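You operate a simulated robot arm through the tools that you are given. There is no shell and no other tool. Be economical: measure what you need, move in short steps, check, and stop when the job is done.

You run a simulated robot arm. Do the job below in one go: nothing can be reset, and whatever is moved stays where it is left.

JOB
Try both plug gauges in the bush: green tray if only GO enters, else red.
Fine: the trays on the gauge jig; bush in the nest for it, gauges back in their rack.

It is judged by the outcome, as a careful person would: the job done as asked, and still so three seconds after it is handed in. It fails if anything else is knocked over, pushed out of place, dropped, spilled or broken.

ROBOT AND FRAMES
A 7-joint arm with a two-finger parallel gripper, fixed in place. Base frame: the origin is at the foot of the arm, x ahead of it, y to its left, z up; the work surface is at about z = 0.862. Lengths are in m, angles in degrees, forces in N, time in s.
With the tool pointing down near the work surface it reaches from about 0.3 to 0.7 m from the base axis. Its first joint turns from -66.0 to 66.0 degrees. Payload 1.57 kg.
Tool frame: the origin (TCP) lies between the finger pads and is the grasp point; the fingertips stand 0.03 m ahead of it; z points along the fingers, y is the line along which they close. Largest opening 0.11 m; finger width 0.024, thickness 0.012; the body of the gripper, 0.048 by 0.112 m, starts 0.078 m behind the TCP.
Orientation is that of the tool frame in the base frame, as [roll, pitch, yaw] about the fixed x, y, z axes, in that order (R = Rz(yaw) Ry(pitch) Rx(roll)). With the fingers straight down and closing along the base's y, the tool's x points along the base's -x, its y along +y and its z along -z.

CONTROLS
- The arm moves only by the tool jog_arm. Its argument "deltas" is a list of rows, each an object of numbers (a shift or turn left out is 0, a gripper value left out holds the last): "rx", "ry", "rz": the turn, a rotation vector about the base's x, y, z in degrees; "dx", "dy", "dz": the shift along the base's x, y, z in m; "fingers": the opening, from 0 (shut) to 1 (fully open). In form: [{"rx": .., "ry": .., "rz": .., "dx": .., "dy": .., "dz": .., "fingers": ..}, ...]. A call has 1 to 10 rows; each row is the pose to reach, as a shift and turn from the pose commanded when the call began. A row lasts 0.2 s, in which the tool goes at most 0.05 m and 8.6 degrees; a call with a longer step from one row to the next is refused whole, and so is a gripper value outside its range. A pose out of reach is approached as far as the arm can. The call stops where the force on the tool passes 90 N (or 10 N more than at its start, if that is more) or the arm is blocked; 0.2 s more then pass. Each finger travels about 0.108 m/s and halts on what it meets, pressing with about 24 N; the grip force reading is that of the motor and also rises with nothing between the fingers. The clock runs only during rows and for 0.2 s after the last one: add rows that repeat a pose to give the fingers time. It gives the time, the measured TCP pose, the force on the tool (base axes), the opening and the grip force at its end, in the units of the frame above (readings bear some noise).
- Cameras (640 x 400 px; columns grow to the right, rows downward): "scene" is fixed at [0.1488, -0.3825, 1.415]; the picture's right is [0.87, -0.50, 0.00], its down [-0.26, -0.45, -0.85] and it looks along [0.42, 0.74, -0.52] (base axes); focal length 347 px, centre (320, 200). "wrist" rides on the gripper at [-0.036, 0, -0.08] in the tool frame; the picture's right is [0.00, -1.00, 0.00], its down [0.97, 0.00, -0.24] and it looks along [0.24, 0.00, 0.97] (tool axes); focal length 218 px, centre (320, 200).
- grab_frame(camera): a new picture of that camera. The clock stands still meanwhile.
- measure_at(camera, pixels): for up to 12 pixels [column, row] of the newest picture of that camera ("zoom" is the newest enlarged one), the place [x, y, z] in the base frame of the surface seen there, good to about 0.003 m, but the place of the scene camera against the robot may be out by one fixed shift of up to 0.012 m in any direction. The clock stands still meanwhile.
- enlarge(camera, box): a new picture of the part [left, top, right, bottom] of that camera's present view, enlarged. The clock stands still meanwhile.
- sign_off(): hands the job in; it is judged then, once.

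Keep the steps short. Do not move on a guess: measure, check each grasp and each placing, and mend mistakes. In all there are 80 turns and 34 pictures (those below and enlarged ones count). Leave the gripper open and the arm clear of the work at the hand-in unless told otherwise, and finish with a single line.

The tools are called after "Request:" by a JSON object that holds its "api" and its "payload". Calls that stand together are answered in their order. jog_arm: Moves the arm, as the interface text tells. Its arguments: {"type":"object","properties":{"deltas":{"type":"array"}},"required":["deltas"]} The other tools are called the same way: grab_frame (camera) takes a picture; measure_at (camera, pixels) gives the place of the surface under pixels of a picture; enlarge (camera, box) takes an enlarged picture of a part of a camera's view; sign_off () hands the job in.

At the start:

```text
time_s: 0.0
position: [0.4132, 0.072, 1.1931]
ee_rot: [179.9, 0.0, -180.0]
ft_force: [0.2, 0.3, 0.0]
opening: 0.11
gripper_force: 0.1
```

scene: 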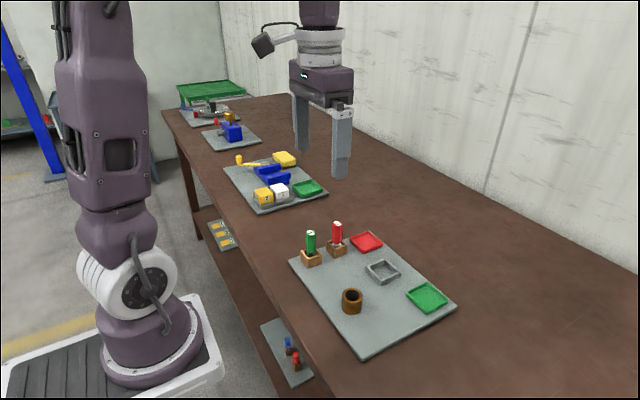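
wrist: 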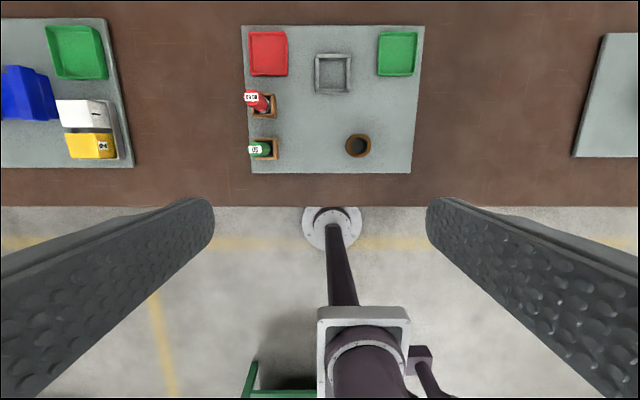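

I see the gauge jig with GO (green) and NO-GO (red) gauges, bush, nest and trays. First a closer look at it from both cameras.

Request:
{"api": "enlarge", "payload": {"camera": "scene", "box": [280, 200, 470, 360]}}

Request:
{"api": "enlarge", "payload": {"camera": "wrist", "box": [230, 15, 430, 180]}}

Request:
{"api": "measure_at", "payload": {"camera": "wrist", "pixels": [[251, 97], [266, 108], [255, 150], [273, 148], [358, 136], [370, 146], [358, 146], [332, 73], [316, 73], [349, 73], [398, 54], [268, 54]]}}

```text
2.50 times, centred on (375, 280) of scene
```

zoom: 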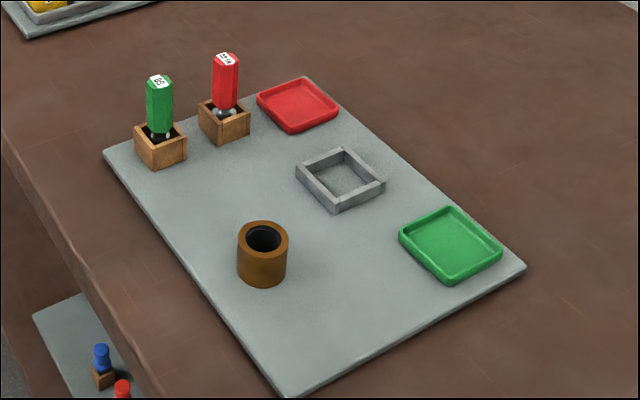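

```text
2.42 times, centred on (330, 98) of wrist
```

zoom: 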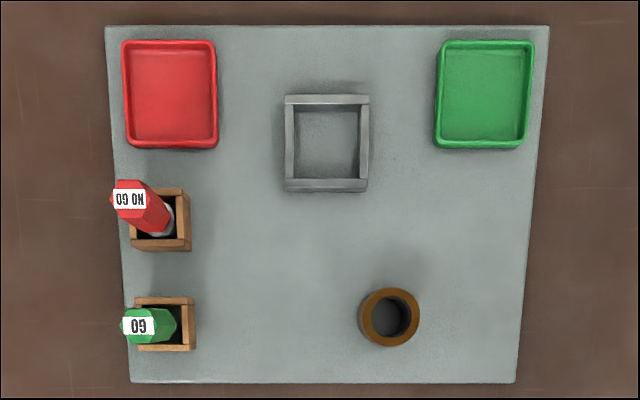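

```text
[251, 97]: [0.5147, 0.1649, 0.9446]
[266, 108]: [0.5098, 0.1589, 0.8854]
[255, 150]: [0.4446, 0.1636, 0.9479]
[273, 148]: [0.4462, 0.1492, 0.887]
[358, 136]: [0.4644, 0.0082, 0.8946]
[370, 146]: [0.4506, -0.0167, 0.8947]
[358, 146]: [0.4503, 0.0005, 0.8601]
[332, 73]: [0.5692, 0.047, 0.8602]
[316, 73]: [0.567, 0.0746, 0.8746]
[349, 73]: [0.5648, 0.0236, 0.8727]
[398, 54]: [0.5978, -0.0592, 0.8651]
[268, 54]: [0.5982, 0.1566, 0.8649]
```

The jig reads clearly: GO at about (0.445, 0.155), NO GO at (0.51, 0.157), bush at (0.45, 0.0), nest at (0.567, 0.048). I go closer above the jig for better measurements, with fingertips staying well above the gauges.

Request:
{"api": "jog_arm", "payload": {"deltas": [{"dx": 0.012, "dy": -0.01, "dz": -0.035}, {"dx": 0.025, "dy": -0.02, "dz": -0.07}, {"dx": 0.037, "dy": -0.02, "dz": -0.105}, {"dx": 0.047, "dy": -0.02, "dz": -0.133}, {"dx": 0.047, "dy": -0.02, "dz": -0.133}]}}

Request:
{"api": "grab_frame", "payload": {"camera": "wrist"}}

```text
time_s: 1.2
position: [0.4627, 0.0492, 1.0585]
ee_rot: [-179.9, -0.1, -180.0]
ft_force: [0.5, 0.1, 0.1]
opening: 0.1099
gripper_force: 0.0
```

```text
29 pictures are left
```

wrist: 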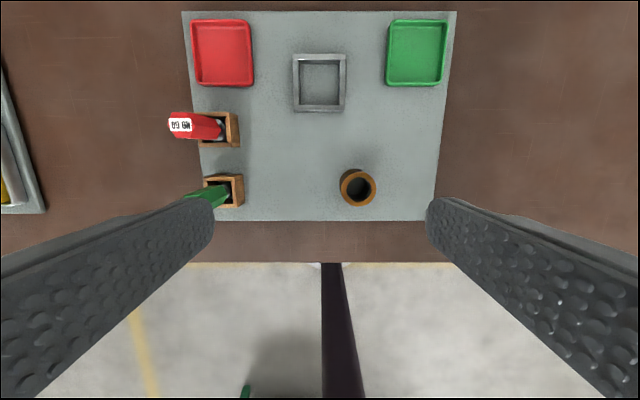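

Now I measure the bush rim (around (357,187)), nest walls (around (319,83)) and racks in this view.

Request:
{"api": "measure_at", "payload": {"camera": "wrist", "pixels": [[341, 187], [374, 187], [358, 171], [359, 203], [358, 192], [294, 80], [345, 80], [319, 56], [319, 108], [319, 83], [390, 22], [443, 82]]}}

Request:
{"api": "enlarge", "payload": {"camera": "wrist", "box": [280, 40, 400, 215]}}

```text
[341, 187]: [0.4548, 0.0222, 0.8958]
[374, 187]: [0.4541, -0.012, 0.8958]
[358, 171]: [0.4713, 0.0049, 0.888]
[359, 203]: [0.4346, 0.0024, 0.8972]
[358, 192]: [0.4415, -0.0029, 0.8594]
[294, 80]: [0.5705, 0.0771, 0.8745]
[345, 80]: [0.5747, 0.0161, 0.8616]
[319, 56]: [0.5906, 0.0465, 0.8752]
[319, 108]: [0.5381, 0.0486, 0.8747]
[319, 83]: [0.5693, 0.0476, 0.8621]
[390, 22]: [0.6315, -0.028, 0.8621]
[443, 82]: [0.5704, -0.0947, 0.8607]
```

```text
2.29 times, centred on (340, 128) of wrist
```

zoom: 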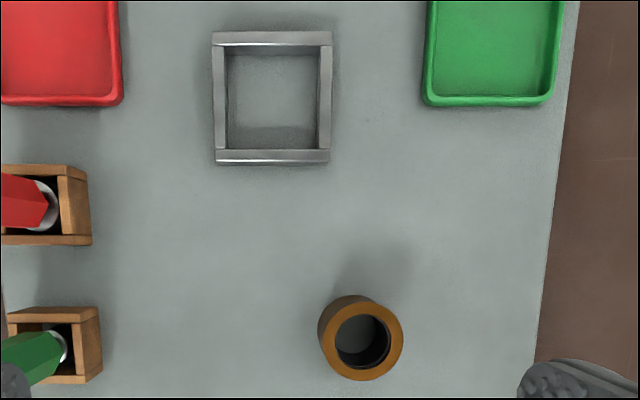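

I refine the centres of the bush rim (zoom (361,340)) and the nest opening using the enlarged picture.

Request:
{"api": "measure_at", "payload": {"camera": "zoom", "pixels": [[325, 340], [399, 340], [361, 303], [361, 376], [340, 340], [386, 340], [218, 95], [326, 95], [270, 38], [270, 157], [80, 350], [75, 210]]}}

```text
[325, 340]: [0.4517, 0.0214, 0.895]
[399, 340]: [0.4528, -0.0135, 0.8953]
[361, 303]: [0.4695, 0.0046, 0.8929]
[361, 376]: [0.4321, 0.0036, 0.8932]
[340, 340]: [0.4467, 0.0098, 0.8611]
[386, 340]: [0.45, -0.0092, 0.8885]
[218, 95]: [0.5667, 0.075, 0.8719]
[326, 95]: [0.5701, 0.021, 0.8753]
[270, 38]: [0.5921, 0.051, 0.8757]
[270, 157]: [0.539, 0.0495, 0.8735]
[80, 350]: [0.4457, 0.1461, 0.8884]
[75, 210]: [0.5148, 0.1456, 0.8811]
```

Bush centre is about (0.4515, 0.004), top 0.895, diameter about 0.037. Nest centre is about (0.566, 0.048), wall tops 0.875. I move over the bush, to tips just above its top.

Request:
{"api": "jog_arm", "payload": {"deltas": [{"dx": -0.005, "dy": -0.024, "dz": -0.02}, {"dx": -0.0105, "dy": -0.046, "dz": -0.05}, {"dx": -0.0105, "dy": -0.046, "dz": -0.09}, {"dx": -0.0105, "dy": -0.046, "dz": -0.11}, {"dx": -0.0105, "dy": -0.046, "dz": -0.11}]}}

Request:
{"api": "grab_frame", "payload": {"camera": "wrist"}}

```text
time_s: 2.4
position: [0.4501, 0.0045, 0.9475]
ee_rot: [-179.9, -0.1, 180.0]
ft_force: [-0.4, 0.3, 0.1]
opening: 0.1099
gripper_force: 0.1
```

```text
27 pictures are left
```

wrist: 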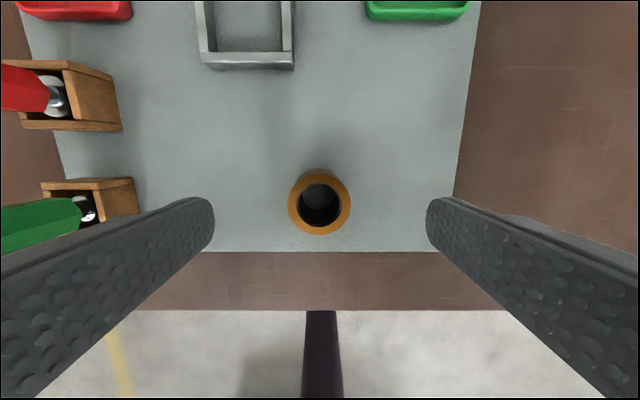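

The bush rim is centred at (319,204), which works out to x≈0.451, y≈0.0045, right under the TCP. I lower to TCP 0.911 (tips at 0.881, to stay above nest walls later) and close.

Request:
{"api": "jog_arm", "payload": {"deltas": [{"dz": -0.02}, {"dz": -0.0365}, {"dz": -0.0365, "fingers": 0.5}, {"dz": -0.0365, "fingers": 0.25}, {"dz": -0.0365, "fingers": 0.25}, {"dz": -0.0365, "fingers": 0.25}]}}

```text
time_s: 3.8
position: [0.4508, 0.0039, 0.9115]
ee_rot: [180.0, 0.0, 180.0]
ft_force: [-0.2, -0.9, -0.7]
opening: 0.0396
gripper_force: 23.5
```

Gripped: opening 0.0396. I lift 0.05 and carry it above the nest, holding just above the walls to check.

Request:
{"api": "jog_arm", "payload": {"deltas": [{"dz": 0.025, "fingers": 0.2}, {"dz": 0.05}, {"dx": 0.03, "dy": 0.012, "dz": 0.05}, {"dx": 0.07, "dy": 0.027, "dz": 0.05}, {"dx": 0.105, "dy": 0.04, "dz": 0.05}, {"dx": 0.1155, "dy": 0.044, "dz": 0.05}, {"dx": 0.1155, "dy": 0.044, "dz": 0.05}]}}

Request:
{"api": "grab_frame", "payload": {"camera": "wrist"}}

Request:
{"api": "enlarge", "payload": {"camera": "scene", "box": [280, 200, 470, 320]}}

```text
time_s: 5.4
position: [0.568, 0.0487, 0.9633]
ee_rot: [-180.0, 0.1, -180.0]
ft_force: [-0.5, -0.2, -1.9]
opening: 0.0391
gripper_force: 24.1
```

```text
26 pictures are left
```

wrist: 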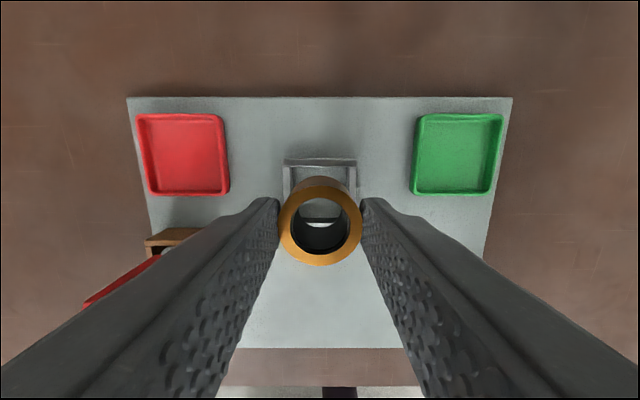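

```text
3.33 times, centred on (375, 260) of scene
```

zoom: 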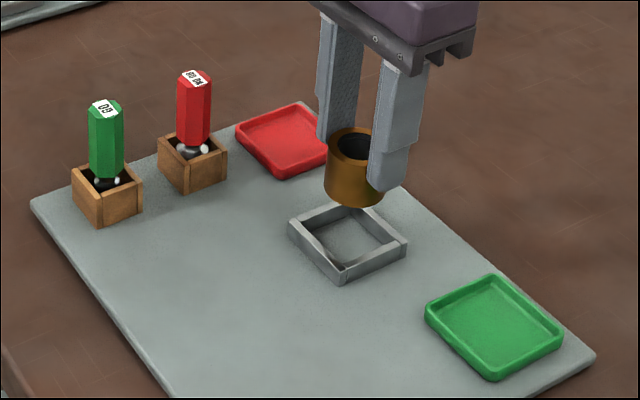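

The bush hangs upright; the nest far wall spans columns 284–357, centred on 320.5, so y is right. I check x from the nest's far wall.

Request:
{"api": "measure_at", "payload": {"camera": "wrist", "pixels": [[300, 161], [340, 161], [320, 162], [289, 180], [353, 180], [320, 222], [283, 222], [359, 222], [320, 187], [320, 259]]}}

```text
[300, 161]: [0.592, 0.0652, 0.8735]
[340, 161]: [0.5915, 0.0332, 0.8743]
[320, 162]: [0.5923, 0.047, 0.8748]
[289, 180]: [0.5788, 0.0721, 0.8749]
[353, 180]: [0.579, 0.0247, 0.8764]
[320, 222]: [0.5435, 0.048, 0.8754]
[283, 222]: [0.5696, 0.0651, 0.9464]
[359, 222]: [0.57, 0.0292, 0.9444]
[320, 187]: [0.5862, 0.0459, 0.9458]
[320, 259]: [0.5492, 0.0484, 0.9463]
```

Bush centre is x≈0.5675 against the nest's ≈0.566, so I shift −0.0015 in x and lower with care.

Request:
{"api": "jog_arm", "payload": {"deltas": [{"dx": -0.0015, "dy": -0.0003, "dz": -0.015}, {"dx": -0.0015, "dy": -0.0003, "dz": -0.03}, {"dx": -0.0015, "dy": -0.0003, "dz": -0.04}, {"dx": -0.0015, "dy": -0.0003, "dz": -0.047}, {"dx": -0.0015, "dy": -0.0003, "dz": -0.049}, {"dx": -0.0015, "dy": -0.0003, "dz": -0.049}]}}

```text
time_s: 6.8
position: [0.5647, 0.0491, 0.9137]
ee_rot: [180.0, 0.0, -179.9]
ft_force: [-0.5, -0.1, -2.5]
opening: 0.0395
gripper_force: 24.2
```

No contact, and the height (0.9137) is about 2 mm above the original grasp height. I lower 2 mm more.

Request:
{"api": "jog_arm", "payload": {"deltas": [{"dz": -0.001}, {"dz": -0.002}, {"dz": -0.002}]}}

Request:
{"api": "enlarge", "payload": {"camera": "scene", "box": [340, 230, 430, 300]}}

```text
time_s: 7.6
position: [0.563, 0.0483, 0.9123]
ee_rot: [-179.9, 0.0, -179.9]
ft_force: [0.3, -0.6, -1.4]
opening: 0.0397
gripper_force: 23.9
```

```text
5.71 times, centred on (385, 265) of scene
```

zoom: 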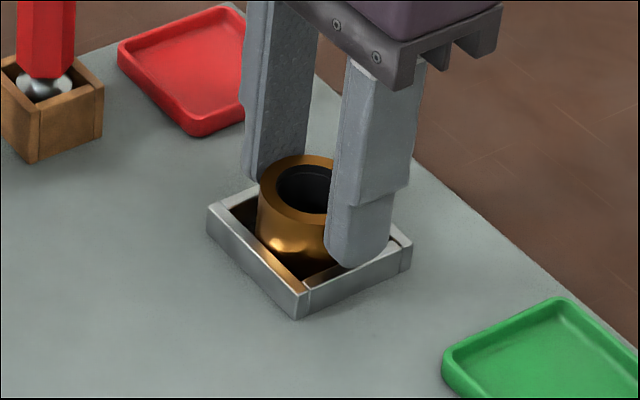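

The bush sits inside the nest walls, reading almost no load left. I open slightly, then lift straight up.

Request:
{"api": "jog_arm", "payload": {"deltas": [{"dz": -0.001}, {"dz": -0.001, "fingers": 0.5}, {"dz": -0.001, "fingers": 0.6}, {"dz": 0.02, "fingers": 0.6}, {"dz": 0.05, "fingers": 0.6}, {"dz": 0.06, "fingers": 1.0}, {"dz": 0.06, "fingers": 1.0}]}}

Request:
{"api": "grab_frame", "payload": {"camera": "wrist"}}

```text
time_s: 9.2
position: [0.5665, 0.0493, 0.9733]
ee_rot: [-180.0, -0.1, -180.0]
ft_force: [-0.3, 0.3, -0.6]
opening: 0.1101
gripper_force: 0.2
```

```text
23 pictures are left
```

wrist: 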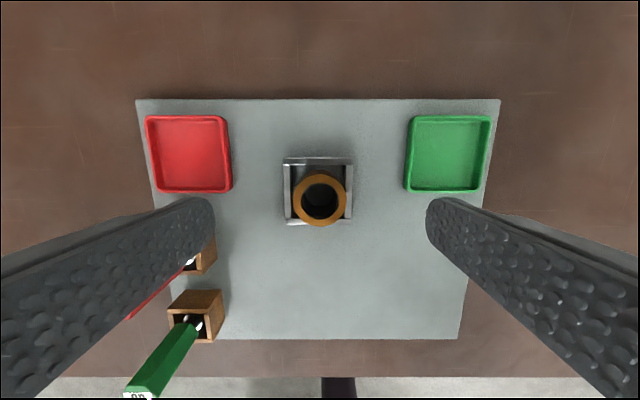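

The bush is standing in the nest, rim centre near (320,200). I zoom to fix the bore centre precisely.

Request:
{"api": "enlarge", "payload": {"camera": "wrist", "box": [270, 150, 370, 235]}}

```text
4.71 times, centred on (320, 192) of wrist
```

zoom: 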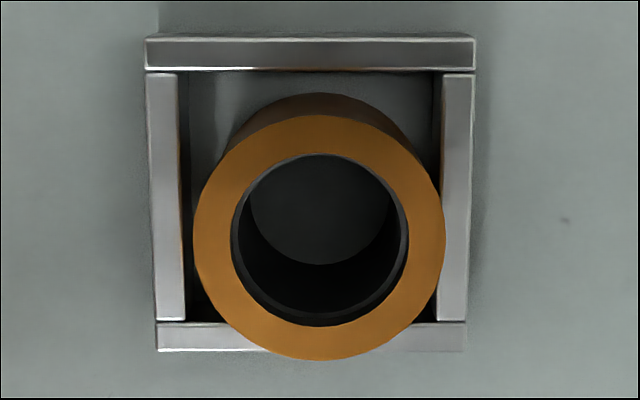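

Request:
{"api": "measure_at", "payload": {"camera": "zoom", "pixels": [[205, 237], [435, 237], [320, 125], [320, 350], [220, 160], [418, 160], [220, 310], [418, 310], [310, 52], [180, 337], [165, 200], [458, 200]]}}

```text
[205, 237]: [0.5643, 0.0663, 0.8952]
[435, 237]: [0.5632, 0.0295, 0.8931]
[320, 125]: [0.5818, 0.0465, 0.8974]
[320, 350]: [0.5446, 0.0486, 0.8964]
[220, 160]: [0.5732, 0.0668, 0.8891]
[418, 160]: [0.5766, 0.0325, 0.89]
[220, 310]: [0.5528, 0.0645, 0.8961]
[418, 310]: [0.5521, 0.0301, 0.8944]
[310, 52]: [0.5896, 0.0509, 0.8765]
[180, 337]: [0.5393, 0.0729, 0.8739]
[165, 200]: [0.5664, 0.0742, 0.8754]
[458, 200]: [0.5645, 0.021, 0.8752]
```

Bush centre in nest: about (0.5632, 0.048), with TCP (mean) at (0.565, 0.048). Next I rise and go over the GO gauge at about (0.445, 0.155), with tips clear of the gauge tops.

Request:
{"api": "jog_arm", "payload": {"deltas": [{"dz": 0.045}, {"dx": -0.03, "dy": 0.025, "dz": 0.05}, {"dx": -0.06, "dy": 0.053, "dz": 0.05}, {"dx": -0.09, "dy": 0.08, "dz": 0.05}, {"dx": -0.12, "dy": 0.107, "dz": 0.05}, {"dx": -0.12, "dy": 0.107, "dz": 0.05}]}}

Request:
{"api": "grab_frame", "payload": {"camera": "wrist"}}

```text
time_s: 10.6
position: [0.4456, 0.1569, 1.0229]
ee_rot: [180.0, 0.0, -180.0]
ft_force: [0.6, -0.8, 0.1]
opening: 0.1101
gripper_force: 0.0
```

```text
21 pictures are left
```

wrist: 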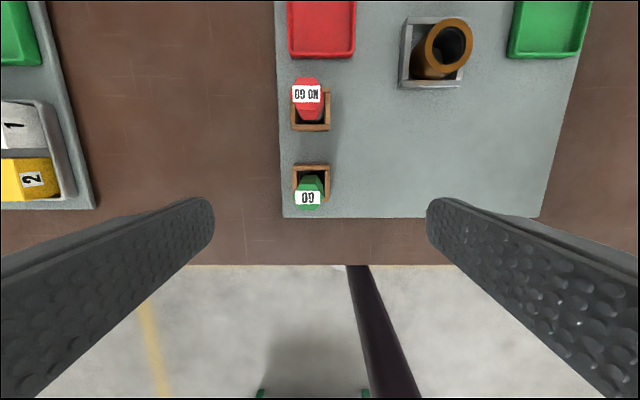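

I see the GO label at (308,197) and NO GO at (306,95). I zoom on the GO gauge to read its handle shape and centre.

Request:
{"api": "enlarge", "payload": {"camera": "wrist", "box": [260, 70, 360, 220]}}

Request:
{"api": "enlarge", "payload": {"camera": "scene", "box": [285, 210, 365, 275]}}

```text
2.67 times, centred on (310, 145) of wrist
```

zoom: 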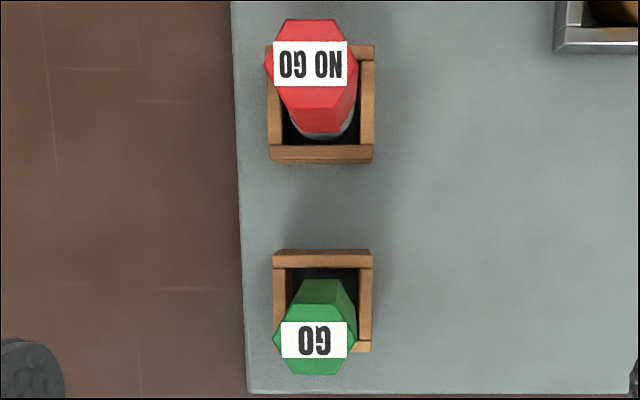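

```text
6.15 times, centred on (325, 242) of scene
```

zoom: 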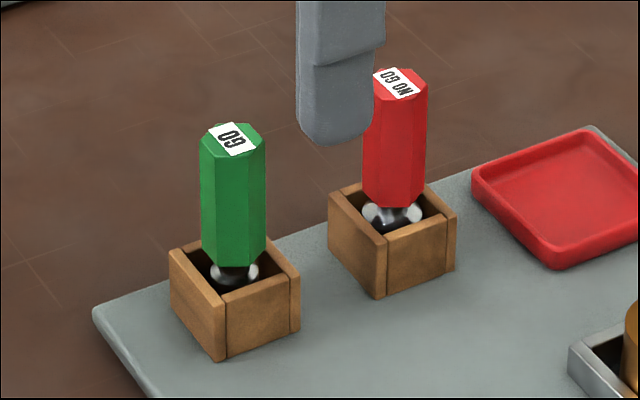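

The hexagon's corners point along y, so its flats lie at ±30° from the closing line: I must turn the gripper 30°. GO handle centre is about (0.4447, 0.164), top at 0.948. I rotate, centre and descend with fingers open to TCP≈0.937 (tips 0.907, above the rack).

Request:
{"api": "jog_arm", "payload": {"deltas": [{"rz": 7.5, "dy": 0.0087}, {"rz": 15, "dy": 0.0087}, {"rz": 22.5, "dy": 0.0087}, {"rz": 30, "dy": 0.0087}, {"rz": 30, "dy": 0.0087, "dz": -0.03}, {"rz": 30, "dy": 0.0087, "dz": -0.06}, {"rz": 30, "dy": 0.0087, "dz": -0.0845}, {"rz": 30, "dy": 0.0087, "dz": -0.0845}]}}

Request:
{"api": "grab_frame", "payload": {"camera": "wrist"}}

```text
time_s: 12.4
position: [0.4447, 0.167, 0.9364]
ee_rot: [-179.9, 0.0, -149.8]
ft_force: [-0.5, 0.2, -1.2]
opening: 0.1099
gripper_force: 0.1
```

```text
18 pictures are left
```

wrist: 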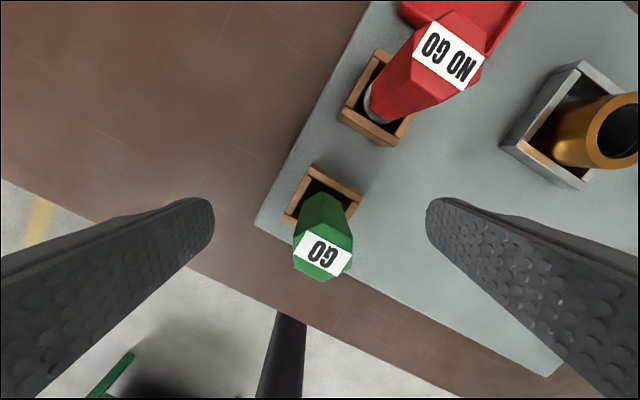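

The GO handle is centred between fingers ((323,252), flats facing the pads). I close.

Request:
{"api": "jog_arm", "payload": {"deltas": [{"fingers": 0.6}, {"fingers": 0.3}, {"fingers": 0.1}, {"fingers": 0.1}, {"fingers": 0.1}]}}

```text
time_s: 13.6
position: [0.4453, 0.1666, 0.9368]
ee_rot: [180.0, 0.0, -150.0]
ft_force: [1.3, -0.9, 0.3]
opening: 0.0206
gripper_force: 23.7
```

Gripped at 0.0206 across flats. I lift 0.06, go sideways away from the NO GO gauge first, then over the bush.

Request:
{"api": "jog_arm", "payload": {"deltas": [{"dz": 0.03}, {"dz": 0.062}, {"dy": -0.04, "dz": 0.065}, {"dx": 0.01, "dy": -0.08, "dz": 0.065}, {"dx": 0.045, "dy": -0.105, "dz": 0.065}, {"dx": 0.085, "dy": -0.116, "dz": 0.065}, {"dx": 0.11, "dy": -0.116, "dz": 0.065}, {"dx": 0.118, "dy": -0.116, "dz": 0.065}, {"dx": 0.118, "dy": -0.116, "dz": 0.065}]}}

Request:
{"api": "grab_frame", "payload": {"camera": "wrist"}}

Request:
{"api": "enlarge", "payload": {"camera": "scene", "box": [330, 200, 440, 300]}}

```text
time_s: 15.6
position: [0.5628, 0.049, 1.0024]
ee_rot: [179.9, -0.1, -150.0]
ft_force: [0.2, 0.3, -1.8]
opening: 0.0207
gripper_force: 23.6
```

```text
17 pictures are left
```

wrist: 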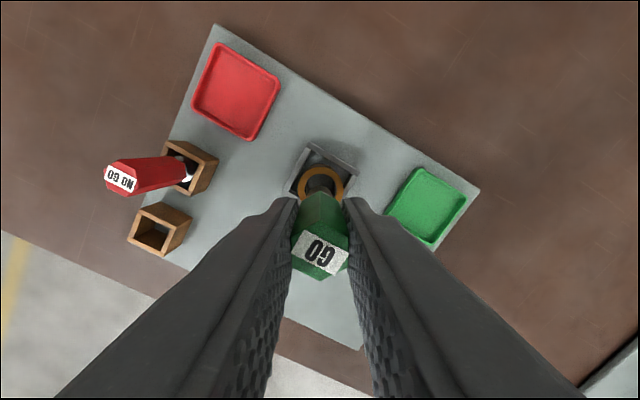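

```text
4.00 times, centred on (385, 250) of scene
```

zoom: 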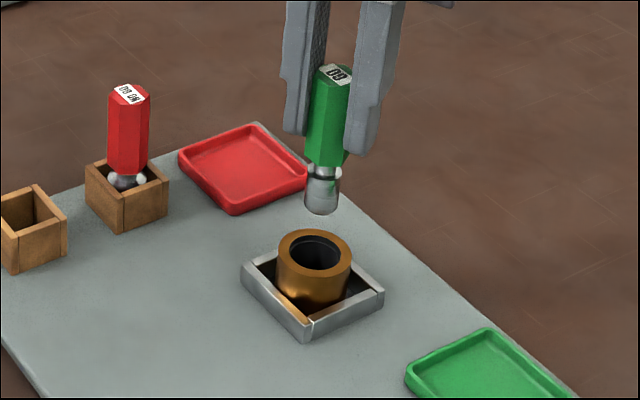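

The gauge hangs straight above the bore. I lower 0.026 to just above the rim, then 12 mm slowly into it, reading the force.

Request:
{"api": "jog_arm", "payload": {"deltas": [{"dz": -0.015}, {"dz": -0.026}, {"dz": -0.028}, {"dz": -0.03}, {"dz": -0.032}, {"dz": -0.034}, {"dz": -0.036}, {"dz": -0.038}]}}

Request:
{"api": "enlarge", "payload": {"camera": "scene", "box": [330, 200, 440, 300]}}

```text
time_s: 17.4
position: [0.5647, 0.049, 0.9639]
ee_rot: [-179.9, 0.0, -150.0]
ft_force: [-0.3, 0.6, -1.9]
opening: 0.0203
gripper_force: 23.8
```

```text
4.00 times, centred on (385, 250) of scene
```

zoom: 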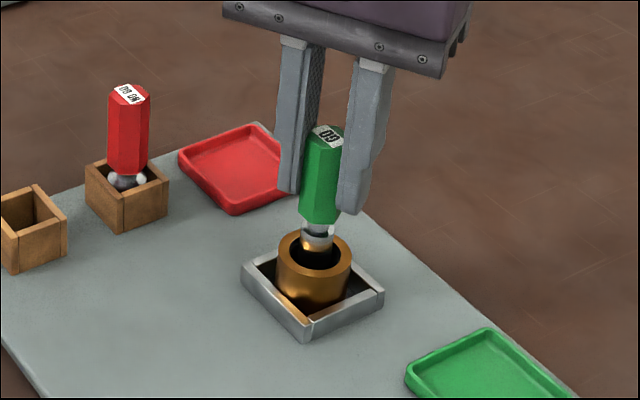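

No contact force; the plug tip is at the rim, inside the bore. I continue down slowly by 14 mm.

Request:
{"api": "jog_arm", "payload": {"deltas": [{"dz": -0.002}, {"dz": -0.004}, {"dz": -0.006}, {"dz": -0.008}, {"dz": -0.01}, {"dz": -0.012}, {"dz": -0.014}]}}

Request:
{"api": "enlarge", "payload": {"camera": "scene", "box": [350, 220, 420, 290]}}

```text
time_s: 19.0
position: [0.5622, 0.0491, 0.9493]
ee_rot: [-180.0, 0.0, -149.9]
ft_force: [0.1, -0.1, -1.6]
opening: 0.0208
gripper_force: 23.9
```

```text
5.71 times, centred on (385, 255) of scene
```

zoom: 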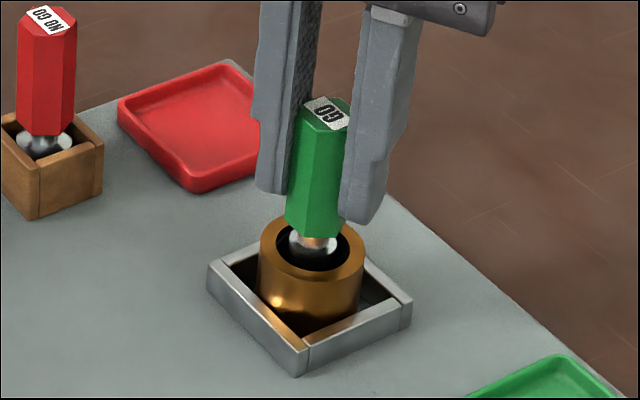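

Still free. The plug is clearly going into the bore. I continue down 12 mm more, to the original rack height (≈0.937).

Request:
{"api": "jog_arm", "payload": {"deltas": [{"dz": -0.002}, {"dz": -0.004}, {"dz": -0.006}, {"dz": -0.008}, {"dz": -0.01}, {"dz": -0.012}]}}

Request:
{"api": "enlarge", "payload": {"camera": "scene", "box": [350, 220, 420, 290]}}

```text
time_s: 20.4
position: [0.5623, 0.0466, 0.9375]
ee_rot: [-180.0, 0.1, -150.0]
ft_force: [-0.6, -0.4, -1.3]
opening: 0.0205
gripper_force: 23.9
```

```text
5.71 times, centred on (385, 255) of scene
```

zoom: 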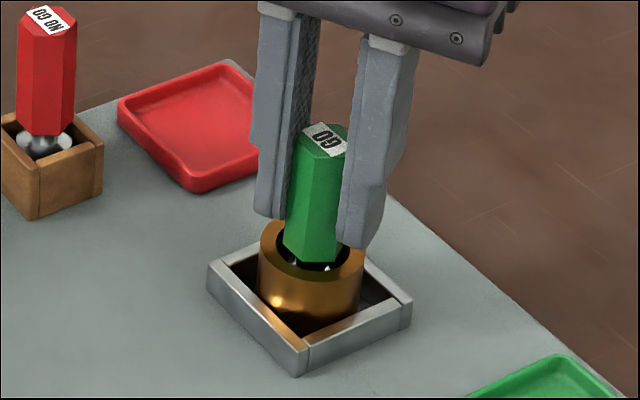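

GO enters fully (tool force unchanged, handle at the rim). I lift it straight out and go back along the same path over its rack.

Request:
{"api": "jog_arm", "payload": {"deltas": [{"dz": 0.02}, {"dz": 0.045}, {"dz": 0.064}, {"dx": -0.025, "dz": 0.064}, {"dx": -0.06, "dy": 0.005, "dz": 0.064}, {"dx": -0.095, "dy": 0.025, "dz": 0.064}, {"dx": -0.115, "dy": 0.055, "dz": 0.064}, {"dx": -0.118, "dy": 0.09, "dz": 0.064}, {"dx": -0.118, "dy": 0.116, "dz": 0.064}, {"dx": -0.118, "dy": 0.116, "dz": 0.064}]}}

Request:
{"api": "enlarge", "payload": {"camera": "scene", "box": [285, 190, 405, 290]}}

```text
time_s: 22.6
position: [0.4431, 0.1644, 0.9992]
ee_rot: [180.0, 0.0, -150.0]
ft_force: [0.3, -0.2, -1.9]
opening: 0.0205
gripper_force: 23.9
```

```text
4.00 times, centred on (345, 240) of scene
```

zoom: 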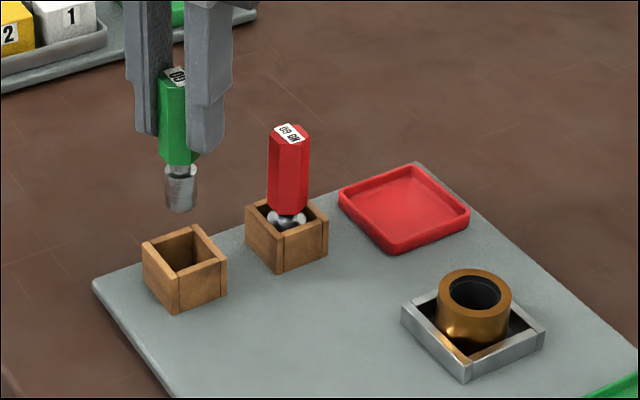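

Gauge back above its empty rack, bush undisturbed. I lower it by 0.063 at the spot where it was picked.

Request:
{"api": "jog_arm", "payload": {"deltas": [{"dz": -0.02}, {"dz": -0.035}, {"dz": -0.045}, {"dz": -0.054}, {"dz": -0.06}, {"dz": -0.063}, {"dz": -0.064}, {"dz": -0.064}]}}

```text
time_s: 24.4
position: [0.4444, 0.1645, 0.9378]
ee_rot: [-180.0, 0.0, -150.0]
ft_force: [-0.9, 0.5, -1.3]
opening: 0.0206
gripper_force: 24.3
```

Within 1 mm of the pick height, no jam. I lower 1 mm, release, rise well clear and move over the NO GO gauge (≈(0.513, 0.164)), keeping the 30° turn.

Request:
{"api": "jog_arm", "payload": {"deltas": [{"dz": -0.001}, {"dz": -0.001, "fingers": 0.4}, {"dz": -0.001, "fingers": 0.7}, {"dz": -0.001, "fingers": 1.0}, {"dz": 0.03}, {"dz": 0.065}, {"dz": 0.085}, {"dx": 0.035, "dz": 0.085}, {"dx": 0.068, "dz": 0.085}, {"dx": 0.068, "dz": 0.085}]}}

Request:
{"api": "grab_frame", "payload": {"camera": "wrist"}}

```text
time_s: 26.6
position: [0.5131, 0.1651, 1.0224]
ee_rot: [-179.9, 0.0, -150.1]
ft_force: [-0.3, -0.8, 0.2]
opening: 0.1102
gripper_force: 0.0
```

```text
11 pictures are left
```

wrist: 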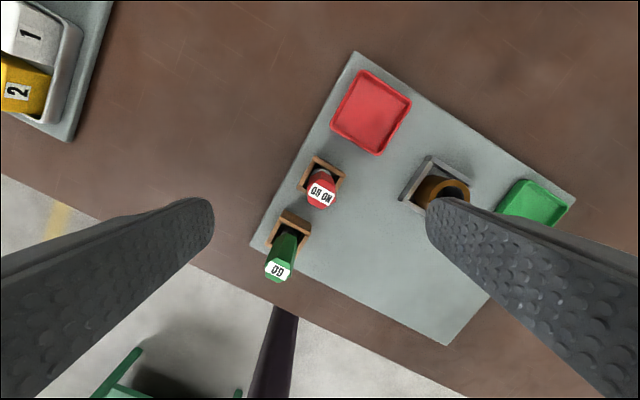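

GO stands upright in its rack. NO GO top is at (321,193), about 3 mm off the TCP in tool x, so I shift (+0.0028, +0.0008), descend 0.085 and close.

Request:
{"api": "jog_arm", "payload": {"deltas": [{"dx": 0.0028, "dy": 0.0008, "dz": -0.03}, {"dx": 0.0028, "dy": 0.0008, "dz": -0.06}, {"dx": 0.0028, "dy": 0.0008, "dz": -0.085}, {"dx": 0.0028, "dy": 0.0008, "dz": -0.085}, {"dx": 0.0028, "dy": 0.0008, "dz": -0.085, "fingers": 0.6}, {"dx": 0.0028, "dy": 0.0008, "dz": -0.085, "fingers": 0.3}, {"dx": 0.0028, "dy": 0.0008, "dz": -0.085, "fingers": 0.1}, {"dx": 0.0028, "dy": 0.0008, "dz": -0.085, "fingers": 0.1}, {"dx": 0.0028, "dy": 0.0008, "dz": -0.085, "fingers": 0.1}]}}

```text
time_s: 28.6
position: [0.5147, 0.1668, 0.937]
ee_rot: [-180.0, 0.0, -150.0]
ft_force: [0.5, 0.3, 0.4]
opening: 0.0206
gripper_force: 24.0
```

Gripped at 0.0206. I lift 0.065 and carry it over the bush to the same point where GO went in.

Request:
{"api": "jog_arm", "payload": {"deltas": [{"dz": 0.03}, {"dz": 0.065}, {"dx": 0.015, "dy": -0.035, "dz": 0.065}, {"dx": 0.03, "dy": -0.075, "dz": 0.065}, {"dx": 0.042, "dy": -0.105, "dz": 0.065}, {"dx": 0.0472, "dy": -0.1168, "dz": 0.065}, {"dx": 0.0472, "dy": -0.1168, "dz": 0.065}]}}

Request:
{"api": "enlarge", "payload": {"camera": "scene", "box": [340, 200, 430, 290]}}

```text
time_s: 30.2
position: [0.5622, 0.0475, 1.0007]
ee_rot: [-180.0, 0.0, -150.0]
ft_force: [0.3, -0.4, -1.9]
opening: 0.0208
gripper_force: 23.6
```

```text
4.44 times, centred on (385, 245) of scene
```

zoom: 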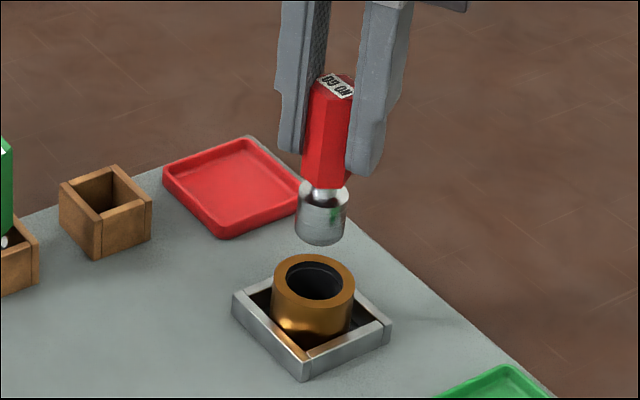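

The NO GO plug is clearly fatter (about 50 px against about 55 px bore). I lower it: 0.026 to the rim, then in 2 mm steps, watching for force.

Request:
{"api": "jog_arm", "payload": {"deltas": [{"dz": -0.015}, {"dz": -0.026}, {"dz": -0.028}, {"dz": -0.03}, {"dz": -0.032}, {"dz": -0.034}, {"dz": -0.036}, {"dz": -0.038}]}}

```text
time_s: 32.0
position: [0.5627, 0.0484, 0.9647]
ee_rot: [-180.0, -0.1, -149.8]
ft_force: [1.1, 1.1, -0.8]
opening: 0.0206
gripper_force: 23.8
```

Nearly no force (−0.8). I go down 4 mm more in 1 mm steps.

Request:
{"api": "jog_arm", "payload": {"deltas": [{"dz": -0.001}, {"dz": -0.002}, {"dz": -0.003}, {"dz": -0.004}, {"dz": -0.004}]}}

Request:
{"api": "enlarge", "payload": {"camera": "scene", "box": [350, 220, 420, 290]}}

```text
time_s: 33.2
position: [0.5626, 0.0501, 0.9597]
ee_rot: [-180.0, 0.0, -150.0]
ft_force: [0.5, -0.7, -0.5]
opening: 0.0206
gripper_force: 24.0
```

```text
5.71 times, centred on (385, 255) of scene
```

zoom: 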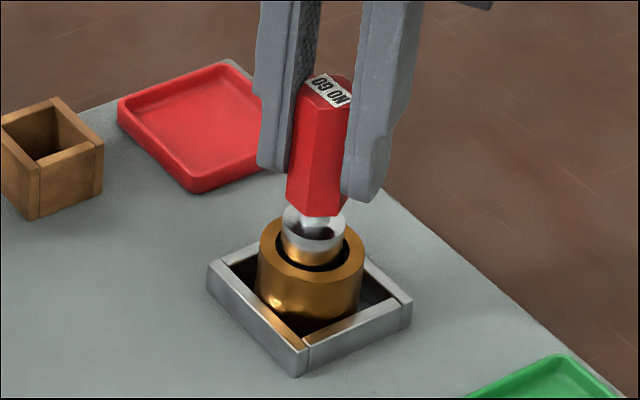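

The plug is inside the bore with dark clearance around it and no force. I go on down 11 mm, then will check.

Request:
{"api": "jog_arm", "payload": {"deltas": [{"dz": -0.002}, {"dz": -0.004}, {"dz": -0.006}, {"dz": -0.008}, {"dz": -0.011}, {"dz": -0.011}]}}

```text
time_s: 34.6
position: [0.5623, 0.0495, 0.9513]
ee_rot: [180.0, 0.0, -150.0]
ft_force: [0.3, 0.8, -1.6]
opening: 0.0205
gripper_force: 24.2
```

No resistance. Another 10 mm down to the full depth GO reached.

Request:
{"api": "jog_arm", "payload": {"deltas": [{"dz": -0.002}, {"dz": -0.004}, {"dz": -0.006}, {"dz": -0.008}, {"dz": -0.01}, {"dz": -0.01}]}}

Request:
{"api": "enlarge", "payload": {"camera": "scene", "box": [350, 220, 420, 290]}}

```text
time_s: 36.0
position: [0.5625, 0.0495, 0.9416]
ee_rot: [-180.0, 0.0, -150.0]
ft_force: [0.5, 0.0, -1.9]
opening: 0.0206
gripper_force: 24.0
```

```text
5.71 times, centred on (385, 255) of scene
```

zoom: 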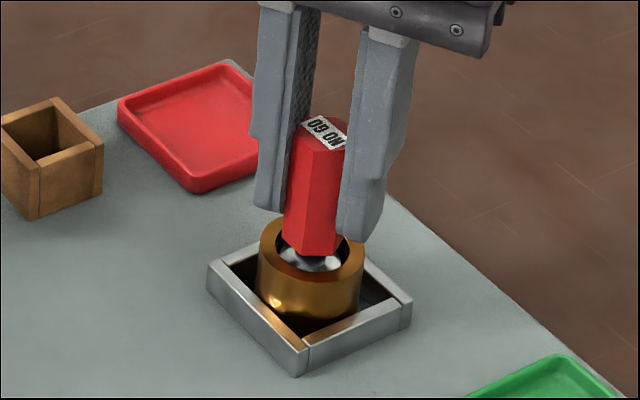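

NO GO also goes in freely, so the bush is oversize and belongs in the red tray. I lift the gauge out and carry it back over its rack.

Request:
{"api": "jog_arm", "payload": {"deltas": [{"dz": 0.02}, {"dz": 0.045}, {"dz": 0.063}, {"dx": -0.005, "dy": 0.012, "dz": 0.063}, {"dx": -0.017, "dy": 0.042, "dz": 0.063}, {"dx": -0.032, "dy": 0.082, "dz": 0.063}, {"dx": -0.044, "dy": 0.108, "dz": 0.063}, {"dx": -0.0472, "dy": 0.1168, "dz": 0.063}, {"dx": -0.0472, "dy": 0.1168, "dz": 0.063}]}}

Request:
{"api": "enlarge", "payload": {"camera": "scene", "box": [285, 190, 405, 290]}}

```text
time_s: 38.0
position: [0.5149, 0.1633, 1.0045]
ee_rot: [180.0, 0.1, -150.1]
ft_force: [0.9, 1.2, -0.8]
opening: 0.0206
gripper_force: 24.1
```

```text
4.00 times, centred on (345, 240) of scene
```

zoom: 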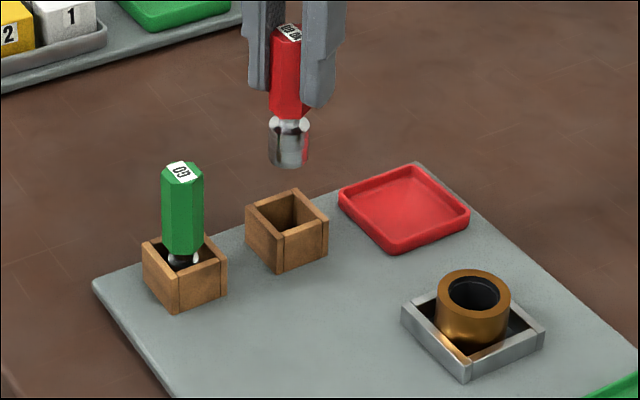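

Everything in place and the gauge is over its rack. I lower by 0.064 slowly.

Request:
{"api": "jog_arm", "payload": {"deltas": [{"dz": -0.02}, {"dz": -0.035}, {"dz": -0.045}, {"dz": -0.054}, {"dz": -0.06}, {"dz": -0.063}, {"dz": -0.064}, {"dz": -0.064}]}}

```text
time_s: 39.1
position: [0.516, 0.1674, 0.9519]
ee_rot: [-179.9, 0.6, -149.8]
ft_force: [0.2, -0.4, -0.9]
opening: 0.0208
gripper_force: 23.8
stopped in row 5: the force on the tool passed its limit (the readings are from after the stop); the commanded pose is now the measured one
```

It stopped on contact 15 mm above seat height. I look before anything else.

Request:
{"api": "enlarge", "payload": {"camera": "scene", "box": [310, 200, 370, 270]}}

```text
5.71 times, centred on (340, 235) of scene
```

zoom: 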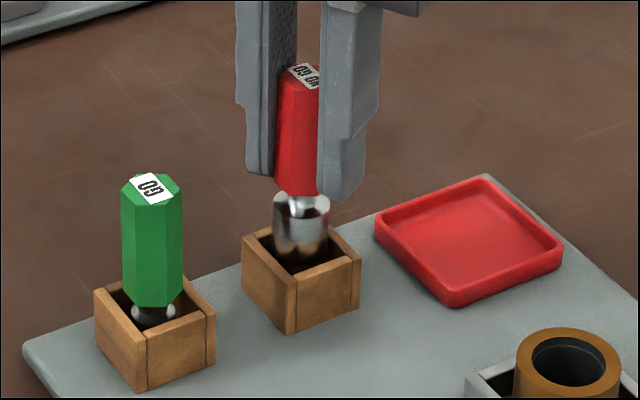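

The plug seems caught on the rack's edge. I lift 30 mm off and look from the wrist camera to find the offset.

Request:
{"api": "jog_arm", "payload": {"deltas": [{"dz": 0.01}, {"dz": 0.025}, {"dz": 0.035}, {"dz": 0.035}, {"dz": 0.035}]}}

Request:
{"api": "enlarge", "payload": {"camera": "wrist", "box": [220, 100, 420, 300]}}

```text
time_s: 40.3
position: [0.5161, 0.1664, 0.9867]
ee_rot: [-179.9, 0.6, -149.9]
ft_force: [0.2, 0.0, -2.2]
opening: 0.0206
gripper_force: 24.0
```

```text
2.00 times, centred on (320, 200) of wrist
```

zoom: 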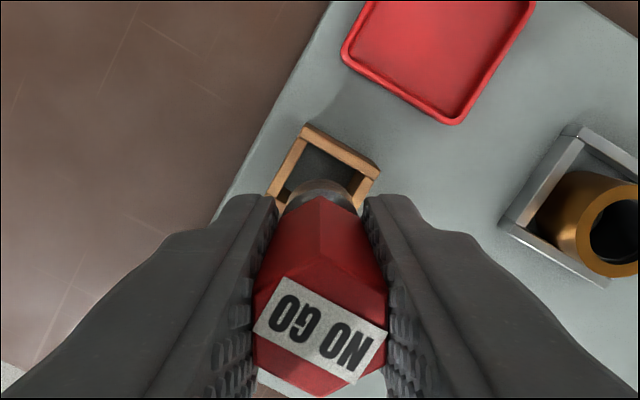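

The handle looks about 10 mm higher in the grip (slid up when the plug met the rack's top edge). I measure the rack's walls and the plug edge here.

Request:
{"api": "measure_at", "payload": {"camera": "zoom", "pixels": [[308, 128], [345, 148], [376, 168], [326, 140], [288, 160], [272, 190], [366, 185], [318, 184], [290, 205], [345, 205], [320, 165], [320, 338]]}}

```text
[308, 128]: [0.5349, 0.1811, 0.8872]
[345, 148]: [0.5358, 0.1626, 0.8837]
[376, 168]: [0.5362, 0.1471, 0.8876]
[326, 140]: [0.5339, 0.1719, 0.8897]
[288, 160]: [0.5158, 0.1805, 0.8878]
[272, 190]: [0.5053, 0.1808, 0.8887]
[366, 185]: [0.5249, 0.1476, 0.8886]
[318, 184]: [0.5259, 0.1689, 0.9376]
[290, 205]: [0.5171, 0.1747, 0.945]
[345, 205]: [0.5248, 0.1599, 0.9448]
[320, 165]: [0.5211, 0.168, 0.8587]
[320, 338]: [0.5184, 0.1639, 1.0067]
```

Rack centre is about (0.518, 0.164), while the plug's centre is about (0.516, 0.163), and the gauge may lean. I check lean by measuring along its far ridge (from (320,200) to (323,255)).

Request:
{"api": "measure_at", "payload": {"camera": "zoom", "pixels": [[320, 202], [320, 206], [320, 212], [321, 220], [322, 230], [322, 240], [323, 248], [323, 254], [262, 330], [385, 345], [318, 190], [318, 194]]}}

```text
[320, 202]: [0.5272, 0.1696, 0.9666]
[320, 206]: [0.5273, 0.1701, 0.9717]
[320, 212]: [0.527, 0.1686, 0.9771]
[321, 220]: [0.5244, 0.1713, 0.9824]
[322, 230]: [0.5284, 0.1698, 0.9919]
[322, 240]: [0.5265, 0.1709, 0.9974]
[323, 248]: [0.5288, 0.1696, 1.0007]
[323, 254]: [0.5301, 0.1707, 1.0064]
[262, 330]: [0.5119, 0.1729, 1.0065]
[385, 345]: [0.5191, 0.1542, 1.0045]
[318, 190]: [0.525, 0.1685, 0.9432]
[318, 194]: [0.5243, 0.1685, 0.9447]
```

The gauge leans about 2.5° (top towards +x). I turn the tool 2.5° back and shift +1.5 mm in x, then lower to just above the rack's top edge.

Request:
{"api": "jog_arm", "payload": {"deltas": [{"rx": 1.25, "ry": -2.165, "dx": 0.0015}, {"rx": 1.25, "ry": -2.165, "dx": 0.0015, "dz": -0.015}, {"rx": 1.25, "ry": -2.165, "dx": 0.0015, "dz": -0.028}, {"rx": 1.25, "ry": -2.165, "dx": 0.0015, "dz": -0.028}, {"rx": 1.25, "ry": -2.165, "dx": 0.0015, "dz": -0.028}]}}

Request:
{"api": "enlarge", "payload": {"camera": "wrist", "box": [220, 100, 420, 300]}}

```text
time_s: 41.5
position: [0.518, 0.1669, 0.9579]
ee_rot: [-180.0, 3.1, -149.9]
ft_force: [0.5, -0.8, -2.5]
opening: 0.0205
gripper_force: 23.3
```

```text
2.00 times, centred on (320, 200) of wrist
```

zoom: 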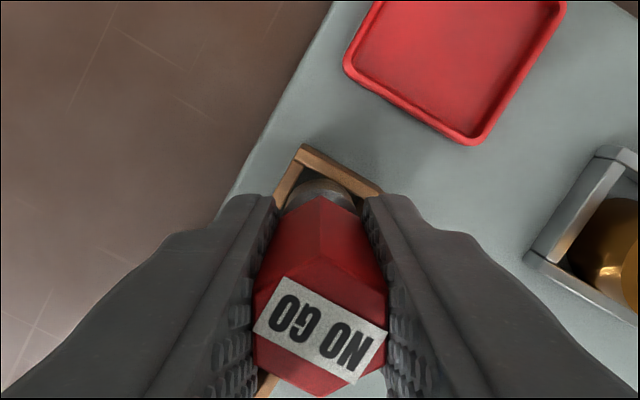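

Measure the ridge again for lean, and the rack walls against the plug edge.

Request:
{"api": "measure_at", "payload": {"camera": "zoom", "pixels": [[320, 200], [320, 206], [321, 214], [322, 224], [322, 236], [323, 246], [323, 254], [318, 183], [302, 150], [340, 173], [285, 185], [375, 191]]}}

```text
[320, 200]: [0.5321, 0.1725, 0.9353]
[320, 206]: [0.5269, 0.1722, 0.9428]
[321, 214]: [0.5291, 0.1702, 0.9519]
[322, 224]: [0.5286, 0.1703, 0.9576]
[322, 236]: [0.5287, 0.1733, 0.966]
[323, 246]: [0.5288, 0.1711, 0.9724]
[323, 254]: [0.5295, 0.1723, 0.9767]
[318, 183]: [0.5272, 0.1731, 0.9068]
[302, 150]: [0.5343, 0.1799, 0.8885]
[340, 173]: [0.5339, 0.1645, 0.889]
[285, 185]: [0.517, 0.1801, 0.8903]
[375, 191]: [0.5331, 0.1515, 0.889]
```

The gauge is now upright, with centre about (0.5183, 0.166) against the rack centre (0.518, 0.164). I shift −1.8 mm in y and go down 12 mm slowly.

Request:
{"api": "jog_arm", "payload": {"deltas": [{"dy": -0.0018}, {"dy": -0.0018, "dz": -0.003}, {"dy": -0.0018, "dz": -0.006}, {"dy": -0.0018, "dz": -0.009}, {"dy": -0.0018, "dz": -0.012}, {"dy": -0.0018, "dz": -0.012}]}}

```text
time_s: 42.7
position: [0.52, 0.1659, 0.9548]
ee_rot: [-179.8, 3.7, -150.0]
ft_force: [-3.3, -0.9, 22.2]
opening: 0.0206
gripper_force: 24.1
stopped in row 5: the force on the tool passed its limit (the readings are from after the stop); the commanded pose is now the measured one
```

Contact again at rack top height. I look at the near side of the rack through the scene camera, tightly zoomed.

Request:
{"api": "enlarge", "payload": {"camera": "scene", "box": [318, 222, 358, 262]}}

```text
10.00 times, centred on (338, 242) of scene
```

zoom: 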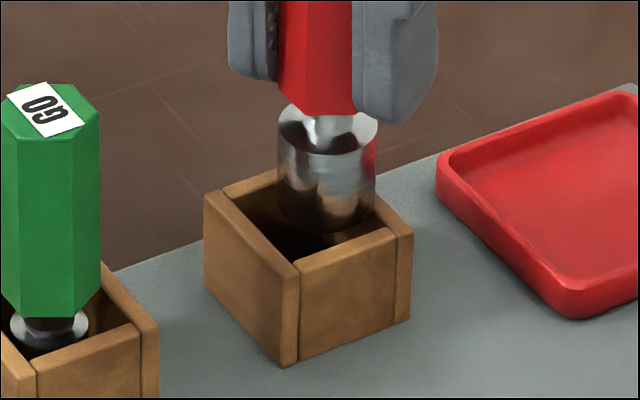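

Here the plug sits towards the right/back of the opening. I measure walls and plug edges in this picture, relative to each other.

Request:
{"api": "measure_at", "payload": {"camera": "zoom", "pixels": [[212, 198], [255, 230], [292, 260], [355, 242], [400, 225], [240, 187], [404, 210], [327, 190], [327, 215], [282, 190], [372, 190], [327, 228]]}}

```text
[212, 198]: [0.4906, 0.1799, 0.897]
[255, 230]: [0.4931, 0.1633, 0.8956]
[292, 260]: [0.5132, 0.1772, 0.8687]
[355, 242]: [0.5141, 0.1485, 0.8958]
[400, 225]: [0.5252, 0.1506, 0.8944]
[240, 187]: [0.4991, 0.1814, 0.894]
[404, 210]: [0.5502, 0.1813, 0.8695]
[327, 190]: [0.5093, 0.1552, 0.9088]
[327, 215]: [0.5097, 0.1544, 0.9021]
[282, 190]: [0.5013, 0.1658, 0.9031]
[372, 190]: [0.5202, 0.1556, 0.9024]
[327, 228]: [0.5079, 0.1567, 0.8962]
```

In the picture the plug's bottom centre (327,205) is about 19 px right of the opening's centre (308,207): the plug is about 4–5 mm too far in +x, slightly low in y. I lift 8 mm, shift (−0.0045, +0.0008), undo the 0.6° deflection, and lower gently to the rim level.

Request:
{"api": "jog_arm", "payload": {"deltas": [{"dz": 0.008}, {"rx": -0.3, "ry": 0.52, "dx": -0.0045, "dy": 0.0008, "dz": 0.008}, {"rx": -0.3, "ry": 0.52, "dx": -0.0045, "dy": 0.0008, "dz": 0.008}, {"rx": -0.3, "ry": 0.52, "dx": -0.0045, "dy": 0.0008, "dz": 0.003}, {"rx": -0.3, "ry": 0.52, "dx": -0.0045, "dy": 0.0008, "dz": 0}, {"rx": -0.3, "ry": 0.52, "dx": -0.0045, "dy": 0.0008, "dz": -0.002}, {"rx": -0.3, "ry": 0.52, "dx": -0.0045, "dy": 0.0008, "dz": -0.004}, {"rx": -0.3, "ry": 0.52, "dx": -0.0045, "dy": 0.0008, "dz": -0.004}]}}

```text
time_s: 44.5
position: [0.5132, 0.1672, 0.9495]
ee_rot: [-179.8, 2.8, -149.9]
ft_force: [0.6, 0.0, -1.5]
opening: 0.0206
gripper_force: 23.7
```

Already 5 mm below the earlier contact height with no force. I lower 5 mm more.

Request:
{"api": "jog_arm", "payload": {"deltas": [{"dz": -0.001}, {"dz": -0.002}, {"dz": -0.003}, {"dz": -0.004}, {"dz": -0.005}, {"dz": -0.005}]}}

```text
time_s: 45.9
position: [0.5137, 0.1662, 0.9414]
ee_rot: [-179.8, 2.7, -149.9]
ft_force: [0.5, -0.9, -1.6]
opening: 0.0204
gripper_force: 23.9
```

Going in freely. I lower 8 mm more in small steps.

Request:
{"api": "jog_arm", "payload": {"deltas": [{"dz": -0.002}, {"dz": -0.004}, {"dz": -0.006}, {"dz": -0.008}, {"dz": -0.01}, {"dz": -0.01}]}}

```text
time_s: 47.3
position: [0.5148, 0.1679, 0.9322]
ee_rot: [-179.8, 2.8, -149.9]
ft_force: [-0.1, 0.6, -1.1]
opening: 0.0202
gripper_force: 23.6
```

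No contact yet at 0.932. Seat is expected near 0.926, so I go down 1 mm at a time for 5 mm.

Request:
{"api": "jog_arm", "payload": {"deltas": [{"dz": -0.001}, {"dz": -0.002}, {"dz": -0.003}, {"dz": -0.004}, {"dz": -0.005}, {"dz": -0.005}]}}

Request:
{"api": "measure_at", "payload": {"camera": "scene", "pixels": [[337, 225]]}}

```text
time_s: 48.7
position: [0.5153, 0.1679, 0.9283]
ee_rot: [-179.8, 2.8, -149.9]
ft_force: [-0.3, -0.1, -2.1]
opening: 0.0202
gripper_force: 24.1
```

```text
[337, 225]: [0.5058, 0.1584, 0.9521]
```

Still −2 N, so not seated yet. I lower 3 mm more.

Request:
{"api": "jog_arm", "payload": {"deltas": [{"dz": -0.001}, {"dz": -0.002}, {"dz": -0.003}, {"dz": -0.003}]}}

```text
time_s: 49.7
position: [0.5156, 0.167, 0.9266]
ee_rot: [-179.8, 2.9, -149.8]
ft_force: [-2.4, -1.8, 16.7]
opening: 0.0207
gripper_force: 23.6
```

Seated (+17 N on the tool). I back off 1 mm, open, and rise clear; the tilt is undone on the way.

Request:
{"api": "jog_arm", "payload": {"deltas": [{"dz": 0.001}, {"dz": 0.001, "fingers": 0.4}, {"dz": 0.001, "fingers": 0.7}, {"dz": 0.001, "fingers": 0.9}, {"dz": 0.03}, {"dz": 0.065}, {"dz": 0.095, "rx": -1.45, "ry": 2.5}, {"dz": 0.095, "rx": -1.45, "ry": 2.5}, {"dz": 0.095, "rx": -1.45, "ry": 2.5}]}}

Request:
{"api": "grab_frame", "payload": {"camera": "wrist"}}

```text
time_s: 51.7
position: [0.5141, 0.1681, 1.0204]
ee_rot: [-179.9, -0.2, -149.9]
ft_force: [0.8, 0.1, 0.1]
opening: 0.099
gripper_force: 0.0
```

```text
2 pictures are left
```

wrist: 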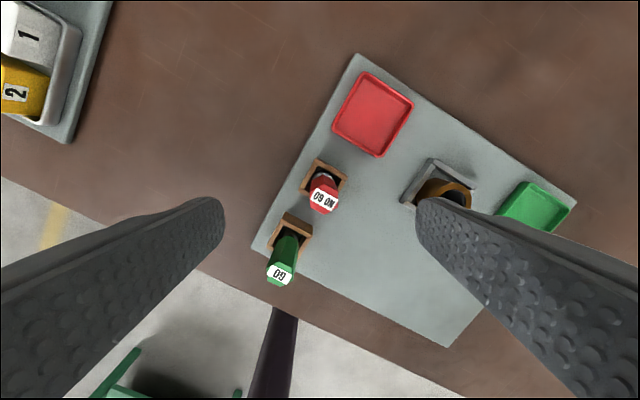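

Both gauges stand upright in their racks. I measure the red tray's edges (around (373,114)), floor and the nest here.

Request:
{"api": "measure_at", "payload": {"camera": "wrist", "pixels": [[373, 114], [366, 74], [412, 101], [378, 155], [334, 125], [389, 87], [354, 140], [352, 98], [396, 130], [434, 161], [404, 201], [323, 195]]}}

```text
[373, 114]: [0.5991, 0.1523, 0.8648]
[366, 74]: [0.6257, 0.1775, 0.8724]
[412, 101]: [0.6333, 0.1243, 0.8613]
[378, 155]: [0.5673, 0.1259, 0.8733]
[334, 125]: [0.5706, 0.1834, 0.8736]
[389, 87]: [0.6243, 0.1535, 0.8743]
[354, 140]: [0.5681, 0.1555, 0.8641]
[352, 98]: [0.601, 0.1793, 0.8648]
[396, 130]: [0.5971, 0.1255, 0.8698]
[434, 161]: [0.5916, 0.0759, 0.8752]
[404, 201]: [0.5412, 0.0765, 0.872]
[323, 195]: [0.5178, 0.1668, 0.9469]
```

Red tray centre is about (0.598, 0.153), rim 0.874. Now back to the bush at (0.563, 0.048), turning the gripper back by 30°, at travel height.

Request:
{"api": "jog_arm", "payload": {"deltas": [{"dx": 0.01, "dy": -0.03, "rz": -7.5, "fingers": 0.9}, {"dx": 0.025, "dy": -0.07, "rz": -15}, {"dx": 0.04, "dy": -0.105, "rz": -22.5}, {"dx": 0.048, "dy": -0.1194, "rz": -30}, {"dx": 0.048, "dy": -0.1194, "rz": -30, "dz": -0.04}, {"dx": 0.048, "dy": -0.1194, "rz": -30, "dz": -0.06}, {"dx": 0.048, "dy": -0.1194, "rz": -30, "dz": -0.06}]}}

Request:
{"api": "measure_at", "payload": {"camera": "wrist", "pixels": [[320, 195]]}}

```text
time_s: 53.3
position: [0.5646, 0.0458, 0.9584]
ee_rot: [-179.8, -0.1, -179.9]
ft_force: [0.3, -0.2, 0.2]
opening: 0.0991
gripper_force: 0.1
```

```text
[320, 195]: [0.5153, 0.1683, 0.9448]
```

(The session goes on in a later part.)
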